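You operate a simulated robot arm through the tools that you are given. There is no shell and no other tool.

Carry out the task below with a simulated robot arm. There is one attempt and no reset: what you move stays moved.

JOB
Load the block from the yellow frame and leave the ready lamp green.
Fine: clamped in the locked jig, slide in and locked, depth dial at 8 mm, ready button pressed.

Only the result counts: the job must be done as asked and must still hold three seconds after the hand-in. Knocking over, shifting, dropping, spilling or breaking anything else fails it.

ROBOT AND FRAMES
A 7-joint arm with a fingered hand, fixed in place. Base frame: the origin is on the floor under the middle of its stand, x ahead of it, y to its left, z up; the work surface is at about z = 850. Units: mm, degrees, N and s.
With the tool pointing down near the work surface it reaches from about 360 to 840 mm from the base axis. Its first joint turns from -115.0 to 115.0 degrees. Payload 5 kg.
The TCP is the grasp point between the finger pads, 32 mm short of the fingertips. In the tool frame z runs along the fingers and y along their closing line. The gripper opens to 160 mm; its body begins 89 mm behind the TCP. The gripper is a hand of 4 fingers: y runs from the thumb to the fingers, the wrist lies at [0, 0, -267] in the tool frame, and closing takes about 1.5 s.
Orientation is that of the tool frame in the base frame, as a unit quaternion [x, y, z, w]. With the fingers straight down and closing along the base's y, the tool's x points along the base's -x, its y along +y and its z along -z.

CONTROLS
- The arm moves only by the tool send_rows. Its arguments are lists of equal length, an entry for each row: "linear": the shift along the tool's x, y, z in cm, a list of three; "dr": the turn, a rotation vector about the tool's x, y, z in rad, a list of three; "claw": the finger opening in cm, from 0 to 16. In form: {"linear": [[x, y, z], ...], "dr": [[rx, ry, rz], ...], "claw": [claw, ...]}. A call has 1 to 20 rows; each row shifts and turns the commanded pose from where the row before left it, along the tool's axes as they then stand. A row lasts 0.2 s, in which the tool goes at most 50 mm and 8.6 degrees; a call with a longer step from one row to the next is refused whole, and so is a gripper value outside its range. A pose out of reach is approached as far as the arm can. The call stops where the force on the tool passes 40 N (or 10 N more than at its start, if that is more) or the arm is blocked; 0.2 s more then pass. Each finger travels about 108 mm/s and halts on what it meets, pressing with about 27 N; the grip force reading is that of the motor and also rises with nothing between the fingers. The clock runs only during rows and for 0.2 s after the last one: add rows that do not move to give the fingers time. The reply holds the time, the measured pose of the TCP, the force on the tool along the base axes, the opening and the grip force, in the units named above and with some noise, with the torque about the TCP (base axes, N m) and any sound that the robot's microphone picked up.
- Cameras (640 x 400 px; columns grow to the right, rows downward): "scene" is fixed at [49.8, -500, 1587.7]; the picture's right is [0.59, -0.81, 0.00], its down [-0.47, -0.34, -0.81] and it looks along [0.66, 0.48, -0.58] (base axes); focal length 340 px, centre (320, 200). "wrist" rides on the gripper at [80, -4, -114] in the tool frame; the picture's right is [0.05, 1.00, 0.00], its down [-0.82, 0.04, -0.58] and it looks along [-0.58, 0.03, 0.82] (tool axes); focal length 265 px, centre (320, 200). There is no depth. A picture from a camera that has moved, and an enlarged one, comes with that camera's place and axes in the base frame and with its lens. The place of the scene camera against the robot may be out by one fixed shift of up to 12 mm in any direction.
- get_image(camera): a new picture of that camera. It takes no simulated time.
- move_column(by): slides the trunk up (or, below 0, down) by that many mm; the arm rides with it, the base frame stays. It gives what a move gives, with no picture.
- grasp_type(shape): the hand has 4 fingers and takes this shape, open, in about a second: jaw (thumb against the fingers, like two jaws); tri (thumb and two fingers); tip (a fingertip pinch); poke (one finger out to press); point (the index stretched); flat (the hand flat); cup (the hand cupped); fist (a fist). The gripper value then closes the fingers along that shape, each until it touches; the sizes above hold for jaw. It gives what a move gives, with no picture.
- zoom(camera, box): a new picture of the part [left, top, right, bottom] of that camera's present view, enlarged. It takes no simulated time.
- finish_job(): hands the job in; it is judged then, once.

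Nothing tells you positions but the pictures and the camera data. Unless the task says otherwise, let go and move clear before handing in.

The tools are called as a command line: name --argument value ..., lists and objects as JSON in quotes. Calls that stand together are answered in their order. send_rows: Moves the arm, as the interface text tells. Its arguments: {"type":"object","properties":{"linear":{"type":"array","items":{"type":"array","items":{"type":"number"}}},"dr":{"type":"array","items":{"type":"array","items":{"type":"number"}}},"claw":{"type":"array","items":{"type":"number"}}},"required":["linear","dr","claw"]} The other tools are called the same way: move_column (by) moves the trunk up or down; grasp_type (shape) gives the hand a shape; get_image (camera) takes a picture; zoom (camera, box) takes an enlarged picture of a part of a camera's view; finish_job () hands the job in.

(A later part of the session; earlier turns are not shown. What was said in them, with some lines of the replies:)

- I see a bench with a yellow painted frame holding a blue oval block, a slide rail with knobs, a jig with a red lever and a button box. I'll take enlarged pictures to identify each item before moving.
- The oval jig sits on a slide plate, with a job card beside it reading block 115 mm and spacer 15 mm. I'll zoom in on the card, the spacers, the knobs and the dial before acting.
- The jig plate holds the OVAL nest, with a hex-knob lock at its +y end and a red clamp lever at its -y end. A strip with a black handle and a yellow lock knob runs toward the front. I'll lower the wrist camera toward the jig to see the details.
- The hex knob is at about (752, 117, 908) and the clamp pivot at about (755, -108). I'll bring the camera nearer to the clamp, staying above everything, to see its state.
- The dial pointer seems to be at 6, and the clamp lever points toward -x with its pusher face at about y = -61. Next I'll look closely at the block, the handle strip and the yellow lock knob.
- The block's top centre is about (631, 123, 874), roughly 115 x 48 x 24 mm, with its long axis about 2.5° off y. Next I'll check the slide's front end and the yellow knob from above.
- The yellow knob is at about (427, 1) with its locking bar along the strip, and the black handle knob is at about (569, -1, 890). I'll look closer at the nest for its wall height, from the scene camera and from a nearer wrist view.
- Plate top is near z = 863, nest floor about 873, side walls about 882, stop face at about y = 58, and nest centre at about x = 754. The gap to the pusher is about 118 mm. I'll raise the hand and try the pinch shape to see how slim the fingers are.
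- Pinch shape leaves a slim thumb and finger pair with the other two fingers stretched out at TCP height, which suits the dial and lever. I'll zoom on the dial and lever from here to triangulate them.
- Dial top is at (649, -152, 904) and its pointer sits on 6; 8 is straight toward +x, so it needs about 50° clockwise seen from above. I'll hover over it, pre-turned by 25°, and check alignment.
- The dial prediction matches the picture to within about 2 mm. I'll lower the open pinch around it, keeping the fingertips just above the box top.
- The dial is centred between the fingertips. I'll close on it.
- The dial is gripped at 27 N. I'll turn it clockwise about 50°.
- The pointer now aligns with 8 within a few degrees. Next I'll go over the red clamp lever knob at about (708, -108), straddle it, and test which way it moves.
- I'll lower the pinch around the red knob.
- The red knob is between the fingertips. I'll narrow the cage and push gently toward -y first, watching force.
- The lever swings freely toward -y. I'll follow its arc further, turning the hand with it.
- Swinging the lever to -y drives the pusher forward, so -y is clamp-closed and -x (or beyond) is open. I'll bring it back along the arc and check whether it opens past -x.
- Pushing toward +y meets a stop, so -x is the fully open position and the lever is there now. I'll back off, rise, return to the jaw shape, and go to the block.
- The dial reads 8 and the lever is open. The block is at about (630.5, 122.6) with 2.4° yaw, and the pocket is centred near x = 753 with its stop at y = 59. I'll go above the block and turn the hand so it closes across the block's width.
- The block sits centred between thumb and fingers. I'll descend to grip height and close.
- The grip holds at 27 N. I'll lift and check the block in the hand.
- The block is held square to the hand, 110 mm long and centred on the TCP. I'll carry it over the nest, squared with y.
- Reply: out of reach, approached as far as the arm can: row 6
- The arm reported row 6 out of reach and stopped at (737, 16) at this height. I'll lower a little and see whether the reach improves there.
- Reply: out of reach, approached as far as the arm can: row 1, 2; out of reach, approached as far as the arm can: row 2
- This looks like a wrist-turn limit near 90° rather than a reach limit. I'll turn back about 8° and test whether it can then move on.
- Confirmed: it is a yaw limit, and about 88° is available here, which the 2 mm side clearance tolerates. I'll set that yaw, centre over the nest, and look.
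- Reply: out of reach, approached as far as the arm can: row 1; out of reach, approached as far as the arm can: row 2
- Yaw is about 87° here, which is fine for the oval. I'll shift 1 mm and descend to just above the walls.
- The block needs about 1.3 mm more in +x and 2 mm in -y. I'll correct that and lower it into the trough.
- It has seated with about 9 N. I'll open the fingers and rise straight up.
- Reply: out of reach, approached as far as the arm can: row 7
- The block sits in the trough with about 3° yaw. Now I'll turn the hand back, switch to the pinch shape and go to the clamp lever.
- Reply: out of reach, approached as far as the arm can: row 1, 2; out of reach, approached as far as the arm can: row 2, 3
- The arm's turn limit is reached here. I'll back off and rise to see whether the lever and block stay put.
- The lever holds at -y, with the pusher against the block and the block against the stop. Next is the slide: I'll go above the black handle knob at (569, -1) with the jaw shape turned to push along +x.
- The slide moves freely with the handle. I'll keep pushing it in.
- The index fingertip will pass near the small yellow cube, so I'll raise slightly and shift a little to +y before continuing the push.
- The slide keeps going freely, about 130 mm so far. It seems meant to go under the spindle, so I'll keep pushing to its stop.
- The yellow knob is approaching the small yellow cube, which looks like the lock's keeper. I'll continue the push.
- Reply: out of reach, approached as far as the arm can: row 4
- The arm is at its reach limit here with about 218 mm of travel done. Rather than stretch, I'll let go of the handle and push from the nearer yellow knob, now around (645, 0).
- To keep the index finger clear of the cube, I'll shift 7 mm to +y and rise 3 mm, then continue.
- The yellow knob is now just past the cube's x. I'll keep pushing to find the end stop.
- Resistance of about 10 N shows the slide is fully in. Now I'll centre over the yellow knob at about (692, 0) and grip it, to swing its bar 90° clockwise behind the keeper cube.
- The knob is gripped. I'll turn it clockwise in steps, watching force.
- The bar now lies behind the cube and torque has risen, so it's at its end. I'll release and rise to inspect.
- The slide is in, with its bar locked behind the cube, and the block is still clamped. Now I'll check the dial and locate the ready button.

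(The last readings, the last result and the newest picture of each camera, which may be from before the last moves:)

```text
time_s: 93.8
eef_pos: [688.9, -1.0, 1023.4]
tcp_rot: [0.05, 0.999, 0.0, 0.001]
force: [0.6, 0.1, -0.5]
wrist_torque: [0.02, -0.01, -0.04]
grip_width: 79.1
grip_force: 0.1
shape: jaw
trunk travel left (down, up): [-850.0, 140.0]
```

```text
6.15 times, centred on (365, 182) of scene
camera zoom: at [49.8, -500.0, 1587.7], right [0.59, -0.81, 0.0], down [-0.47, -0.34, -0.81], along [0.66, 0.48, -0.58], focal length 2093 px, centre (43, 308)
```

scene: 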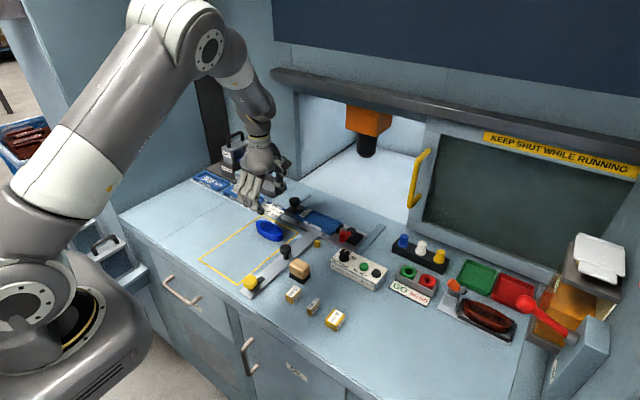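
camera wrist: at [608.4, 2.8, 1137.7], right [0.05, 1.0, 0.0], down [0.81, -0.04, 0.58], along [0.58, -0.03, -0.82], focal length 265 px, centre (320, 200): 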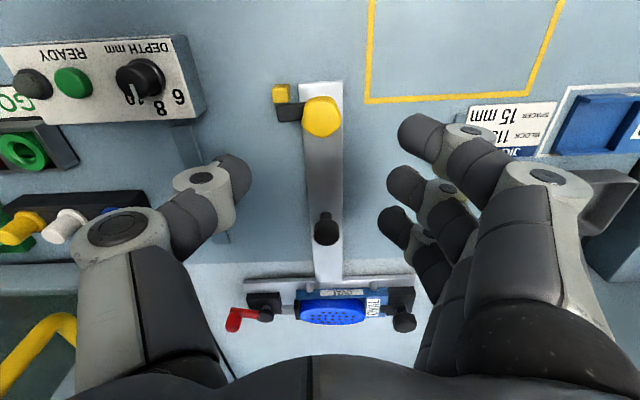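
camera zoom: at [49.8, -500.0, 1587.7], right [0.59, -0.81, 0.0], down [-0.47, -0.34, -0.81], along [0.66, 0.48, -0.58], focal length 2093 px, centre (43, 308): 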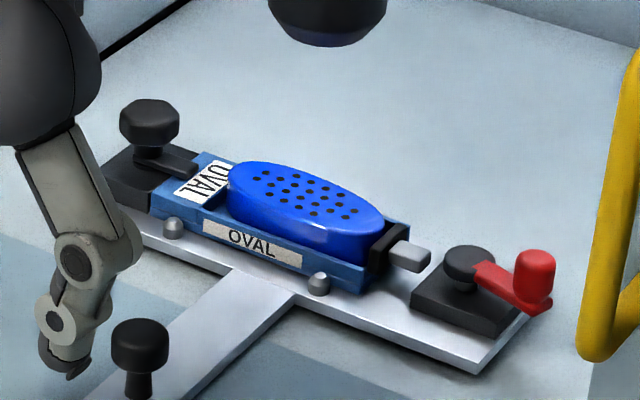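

The dial points at 8. The ready button is at about (648.5, -214, 890). I'll switch to the poke shape and look at where the fingertip sits.

grasp_type --shape "poke"

get_image --camera "wrist"

zoom --camera "scene" --box '[260, 110, 400, 220]'

```text
time_s: 94.7
eef_pos: [690.1, -0.7, 1022.5]
tcp_rot: [0.05, 0.999, 0.0, 0.001]
force: [-0.2, -0.8, 0.1]
wrist_torque: [0.04, 0.02, 0.03]
grip_width: 0.0
grip_force: 0.0
shape: poke
trunk travel left (down, up): [-850.0, 140.0]
```

```text
taken
camera wrist: at [609.0, 2.9, 1137.0], right [0.05, 1.0, 0.0], down [0.81, -0.04, 0.58], along [0.58, -0.03, -0.82], focal length 265 px, centre (320, 200)
```

wrist: 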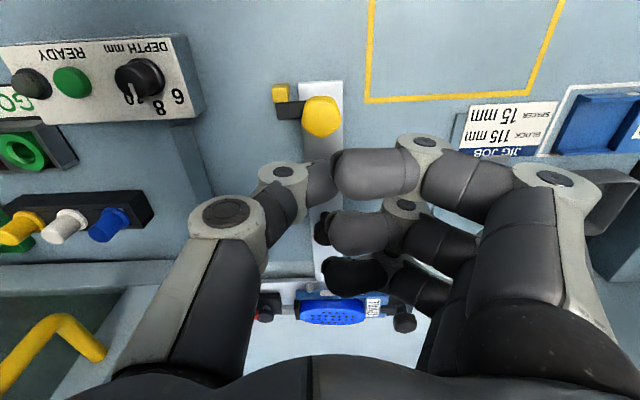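

```text
3.64 times, centred on (330, 165) of scene
camera zoom: at [49.8, -500.0, 1587.7], right [0.59, -0.81, 0.0], down [-0.47, -0.34, -0.81], along [0.66, 0.48, -0.58], focal length 1237 px, centre (284, 327)
```

zoom: 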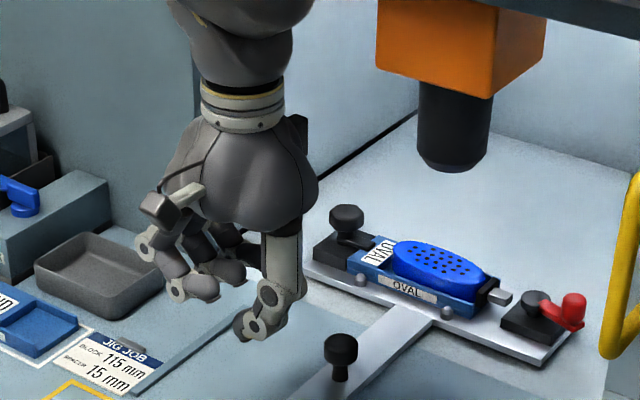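

grasp_type --shape "tip"

send_rows --linear '[[0, 0, 0], [0, 0, 0], [0, 0, 0], [0, 0, 0], [0, 0, 0], [0, 0, 0], [0, 0, 0], [0, 0, 0]]' --dr '[[0, 0, -0.1], [0, 0, 0], [0, 0, 0], [0, 0, 0], [0, 0, 0], [0, 0, 0], [0, 0, 0], [0, 0, 0]]' --claw '[8, 4, 0, 0, 0, 0, 0, 0]'

get_image --camera "wrist"

zoom --camera "scene" --box '[260, 110, 400, 220]'

```text
time_s: 95.6
eef_pos: [688.4, -0.7, 1023.0]
tcp_rot: [0.049, 0.999, 0.001, 0.002]
force: [-0.6, -0.2, -0.4]
wrist_torque: [-0.01, 0.01, 0.0]
grip_width: 160.0
grip_force: 0.0
shape: tip
trunk travel left (down, up): [-850.0, 140.0]
```

```text
time_s: 97.4
eef_pos: [689.7, -0.6, 1024.4]
tcp_rot: [0.0, 1.0, -0.001, 0.001]
force: [-0.4, 0.0, 0.3]
wrist_torque: [0.01, 0.0, 0.02]
grip_width: 0.0
grip_force: 27.3
shape: tip
trunk travel left (down, up): [-850.0, 140.0]
```

```text
taken
camera wrist: at [608.8, -5.5, 1137.2], right [-0.05, 1.0, 0.0], down [0.81, 0.04, 0.58], along [0.58, 0.03, -0.82], focal length 265 px, centre (320, 200)
```

wrist: 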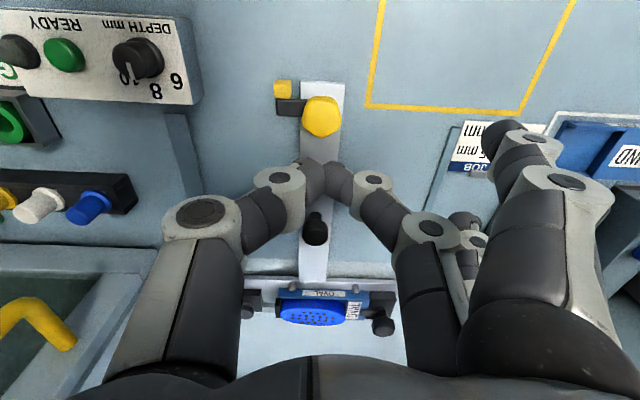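

```text
3.64 times, centred on (330, 165) of scene
camera zoom: at [49.8, -500.0, 1587.7], right [0.59, -0.81, 0.0], down [-0.47, -0.34, -0.81], along [0.66, 0.48, -0.58], focal length 1237 px, centre (284, 327)
```

zoom: 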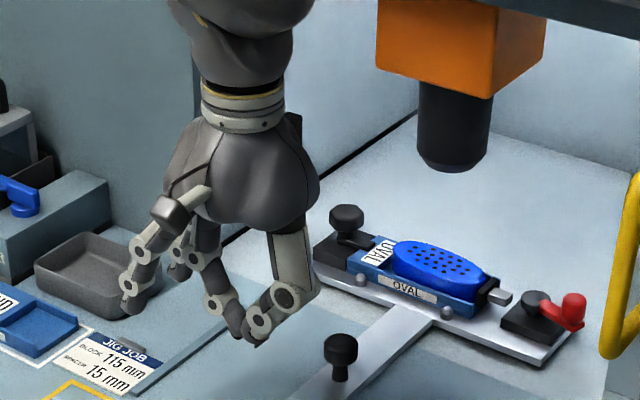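

Closed pinch puts the fingertips on the TCP axis, about 28 mm below it. I'll move above the button and turn 45° so the stretched fingers stay clear of the dial.

send_rows --linear '[[0.82, -4.26, 0.3], [0.82, -4.26, 0.3], [0.82, -4.26, 0.3], [0.82, -4.26, 0.3], [0.82, -4.26, 0.3], [0, 0, 0], [0, 0, 0], [0, 0, 0], [0, 0, 0], [0, 0, 0], [0, 0, 0]]' --dr '[[0, 0, 0], [0, 0, 0], [0, 0, 0], [0, 0, 0], [0, 0, 0], [0, 0, -0.131], [0, 0, -0.131], [0, 0, -0.131], [0, 0, -0.131], [0, 0, -0.131], [0, 0, -0.131]]' --claw '[0, 0, 0, 0, 0, 0, 0, 0, 0, 0, 0]'

get_image --camera "wrist"

zoom --camera "scene" --box '[280, 170, 440, 300]'

```text
time_s: 99.8
eef_pos: [647.9, -215.0, 1007.3]
tcp_rot: [-0.384, 0.923, 0.0, 0.0]
force: [-0.9, 0.2, 0.8]
wrist_torque: [0.03, -0.02, 0.01]
grip_width: 0.3
grip_force: 27.4
shape: tip
trunk travel left (down, up): [-850.0, 140.0]
```

```text
taken
camera wrist: at [594.0, -274.3, 1121.9], right [-0.74, 0.67, 0.0], down [0.54, 0.61, 0.58], along [0.39, 0.43, -0.82], focal length 265 px, centre (320, 200)
```

wrist: 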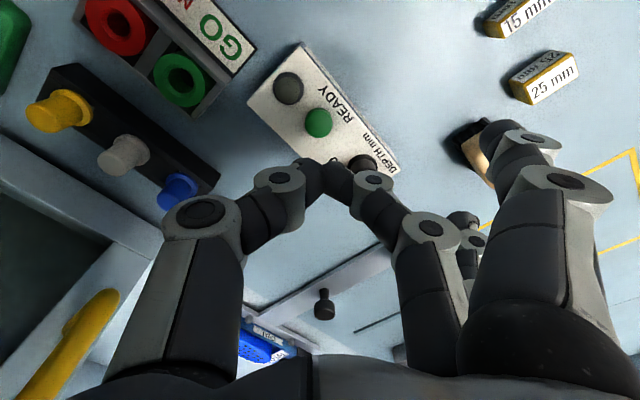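

```text
3.08 times, centred on (360, 235) of scene
camera zoom: at [49.8, -500.0, 1587.7], right [0.59, -0.81, 0.0], down [-0.47, -0.34, -0.81], along [0.66, 0.48, -0.58], focal length 1046 px, centre (197, 92)
```

zoom: 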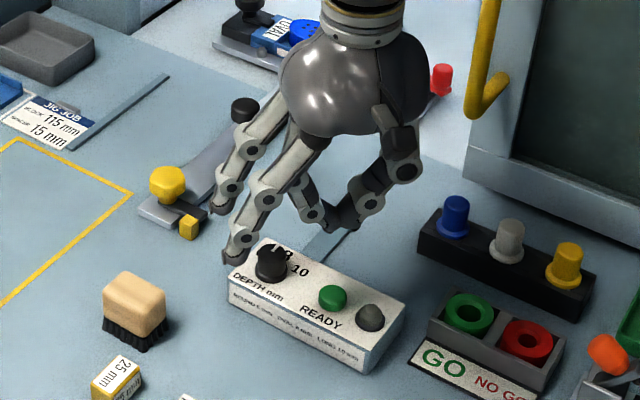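

send_rows --linear '[[-0.1, 0, 2.5], [0, 0, 2.5], [0, 0, 2.5]]' --dr '[[0, 0, 0], [0, 0, 0], [0, 0, 0]]' --claw '[0, 0, 0]'

get_image --camera "wrist"

zoom --camera "scene" --box '[310, 200, 410, 290]'

```text
time_s: 100.6
eef_pos: [647.5, -216.1, 933.2]
tcp_rot: [-0.384, 0.924, -0.001, 0.0]
force: [-0.6, 0.8, 0.8]
wrist_torque: [0.02, 0.03, -0.01]
grip_width: 0.1
grip_force: 26.7
shape: tip
trunk travel left (down, up): [-850.0, 140.0]
```

```text
taken
camera wrist: at [595.0, -274.8, 1047.0], right [-0.74, 0.67, 0.0], down [0.55, 0.61, 0.58], along [0.39, 0.43, -0.82], focal length 265 px, centre (320, 200)
```

wrist: 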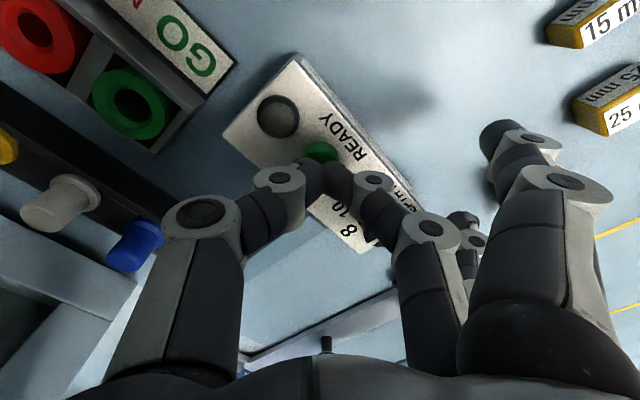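

```text
4.44 times, centred on (360, 245) of scene
camera zoom: at [49.8, -500.0, 1587.7], right [0.59, -0.81, 0.0], down [-0.47, -0.34, -0.81], along [0.66, 0.48, -0.58], focal length 1511 px, centre (142, 0)
```

zoom: 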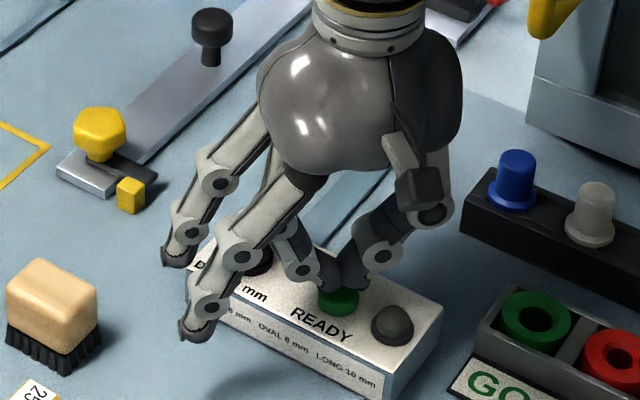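

send_rows --linear '[[0, 0, 0.4], [0, 0, 0.3], [0, 0, 0.2], [0, 0, 0.2]]' --dr '[[0, 0, 0], [0, 0, 0], [0, 0, 0], [0, 0, 0]]' --claw '[0, 0, 0, 0]'

zoom --camera "scene" --box '[310, 200, 410, 290]'

zoom --camera "wrist" --box '[220, 60, 420, 260]'

```text
time_s: 101.6
eef_pos: [650.7, -215.7, 922.7]
tcp_rot: [-0.383, 0.924, -0.002, 0.002]
force: [-0.8, -0.3, 12.2]
wrist_torque: [-0.04, 0.03, -0.01]
grip_width: 0.0
grip_force: 27.2
shape: tip
trunk travel left (down, up): [-850.0, 140.0]
heard: click
```

```text
4.44 times, centred on (360, 245) of scene
camera zoom: at [49.8, -500.0, 1587.7], right [0.59, -0.81, 0.0], down [-0.47, -0.34, -0.81], along [0.66, 0.48, -0.58], focal length 1511 px, centre (142, 0)
```

zoom: 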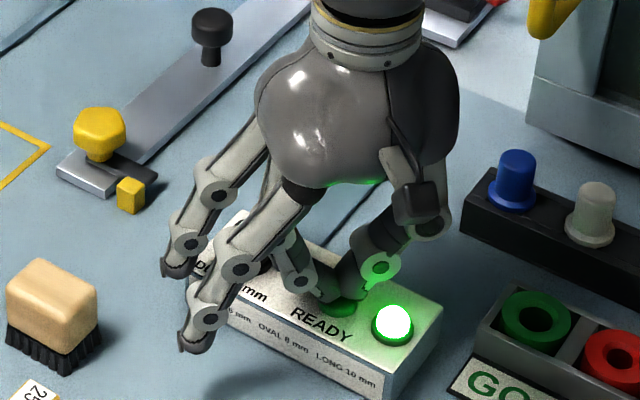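

```text
2.00 times, centred on (320, 160) of wrist
camera zoom: at [594.8, -274.2, 1037.2], right [-0.74, 0.67, 0.0], down [0.54, 0.61, 0.58], along [0.39, 0.43, -0.82], focal length 531 px, centre (320, 280)
```

zoom: 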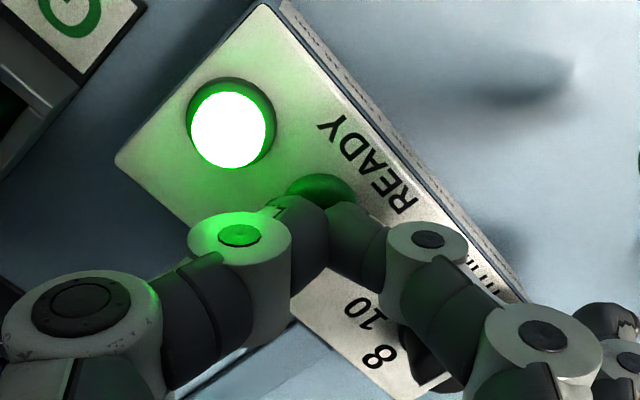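

A click was heard and the ready lamp is green. I'll lift straight up, move clear and verify that it stays green.

send_rows --linear '[[0, 0, -1], [0, 0, -3], [0, 0, -4], [0, 0, -4], [2, 2, -3], [3, 3, 0], [3, 3, 0], [0, 0, 0]]' --dr '[[0, 0, 0], [0, 0, 0], [0, 0, 0], [0, 0, 0], [0, 0, 0], [0, 0, 0], [0, 0, 0], [0, 0, 0]]' --claw '[0, 0, 0, 0, 0, 0, 0, 0]'

get_image --camera "scene"

zoom --camera "scene" --box '[310, 220, 410, 300]'

zoom --camera "scene" --box '[280, 150, 400, 260]'

```text
time_s: 103.4
eef_pos: [537.2, -213.7, 1069.7]
tcp_rot: [-0.384, 0.923, 0.0, 0.0]
force: [0.2, -0.1, 1.1]
wrist_torque: [0.01, 0.02, 0.01]
grip_width: 0.0
grip_force: 27.4
shape: tip
trunk travel left (down, up): [-850.0, 140.0]
```

```text
taken
```

scene: 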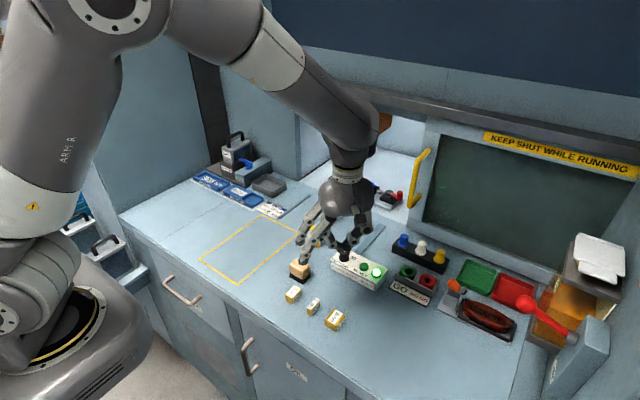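

```text
5.00 times, centred on (360, 260) of scene
camera zoom: at [49.8, -500.0, 1587.7], right [0.59, -0.81, 0.0], down [-0.47, -0.34, -0.81], along [0.66, 0.48, -0.58], focal length 1700 px, centre (120, -100)
```

zoom: 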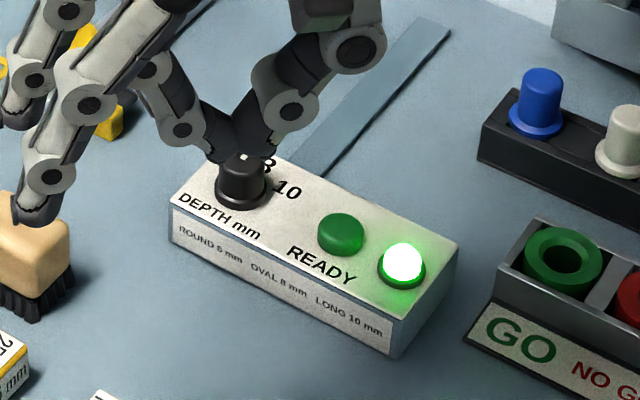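

```text
3.64 times, centred on (340, 205) of scene
camera zoom: at [49.8, -500.0, 1587.7], right [0.59, -0.81, 0.0], down [-0.47, -0.34, -0.81], along [0.66, 0.48, -0.58], focal length 1237 px, centre (247, 182)
```

zoom: 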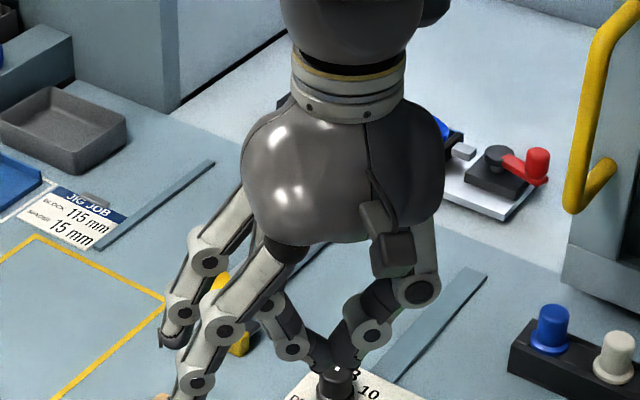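

The lamp stays green. I'll move the arm well clear and do a final check of the block, slide lock and surroundings.

send_rows --linear '[[0, 0, -4], [0, 0, -4], [0, 3, -3], [0, 4, 0], [0, 4, 0], [-2, 4, 0], [-2, 4, 0], [0, 0, 0]]' --dr '[[0, 0, 0], [0, 0, 0], [0, 0, 0], [0, 0, 0], [0, 0, 0], [0, 0, 0], [0, 0, 0], [0, 0, 0]]' --claw '[1, 2, 4, 6, 8, 8, 8, 8]'

get_image --camera "scene"

zoom --camera "scene" --box '[280, 150, 410, 290]'

zoom --camera "scene" --box '[310, 150, 410, 225]'

```text
time_s: 105.2
eef_pos: [427.8, -52.2, 1179.9]
tcp_rot: [-0.382, 0.924, 0.001, 0.0]
force: [-0.1, 0.5, -0.7]
wrist_torque: [-0.02, 0.02, -0.02]
grip_width: 79.4
grip_force: 0.1
shape: tip
trunk travel left (down, up): [-850.0, 140.0]
```

```text
taken
```

scene: 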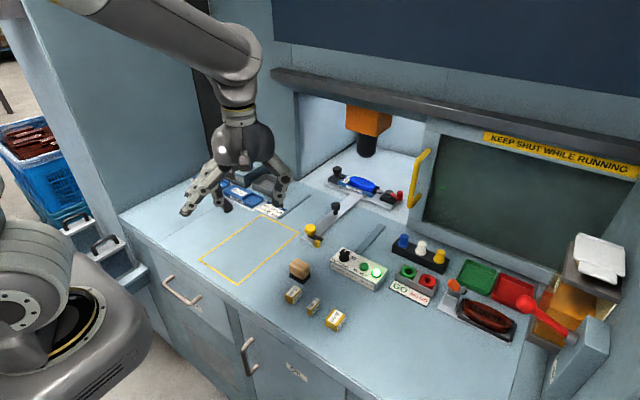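

```text
2.86 times, centred on (345, 220) of scene
camera zoom: at [49.8, -500.0, 1587.7], right [0.59, -0.81, 0.0], down [-0.47, -0.34, -0.81], along [0.66, 0.48, -0.58], focal length 972 px, centre (249, 143)
```

zoom: 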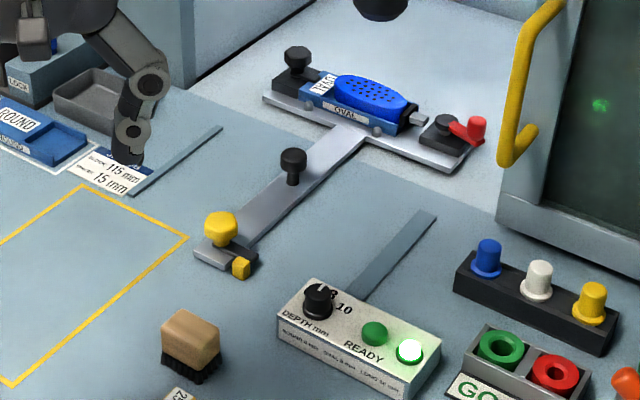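

```text
5.33 times, centred on (360, 188) of scene
camera zoom: at [49.8, -500.0, 1587.7], right [0.59, -0.81, 0.0], down [-0.47, -0.34, -0.81], along [0.66, 0.48, -0.58], focal length 1814 px, centre (107, 267)
```

zoom: 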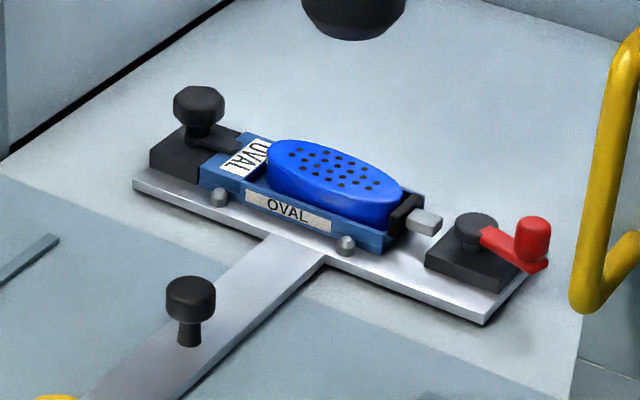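

The lamp is steadily green, the block is clamped against the stop, the slide is in with its bar behind the keeper, the dial is at 8, and nothing else has moved. The hand is clear, so I'm handing the job in.

finish_job

```text
The job is handed in.
```

The block from the yellow frame is loaded and the ready lamp is green. It was still green about 3.5 seconds after I pressed the button, when I handed the job in.

- **Block:** it sits in the OVAL jig, pushed against the stop, with the red clamp lever closed. The jig's own lock was already over it, and I left it there.
- **Slide:** it is pushed all the way in to its end stop. The yellow knob's bar is turned behind the small yellow cube beside the rail, which I took to be its lock.
- **Dial:** I turned it from 6 to 8 mm.
- **Ready button:** it clicked when pressed, and the lamp turned green.

The job card beside the jig lists a 15 mm spacer. I didn't use one, because the clamp closed on the block directly and 15 mm wouldn't have fit in the OVAL jig. The card's 115 mm block plus the spacer adds up to the 130 mm marked on the LONG jig.

The hand let go and moved clear, and I saw nothing else disturbed on the bench.
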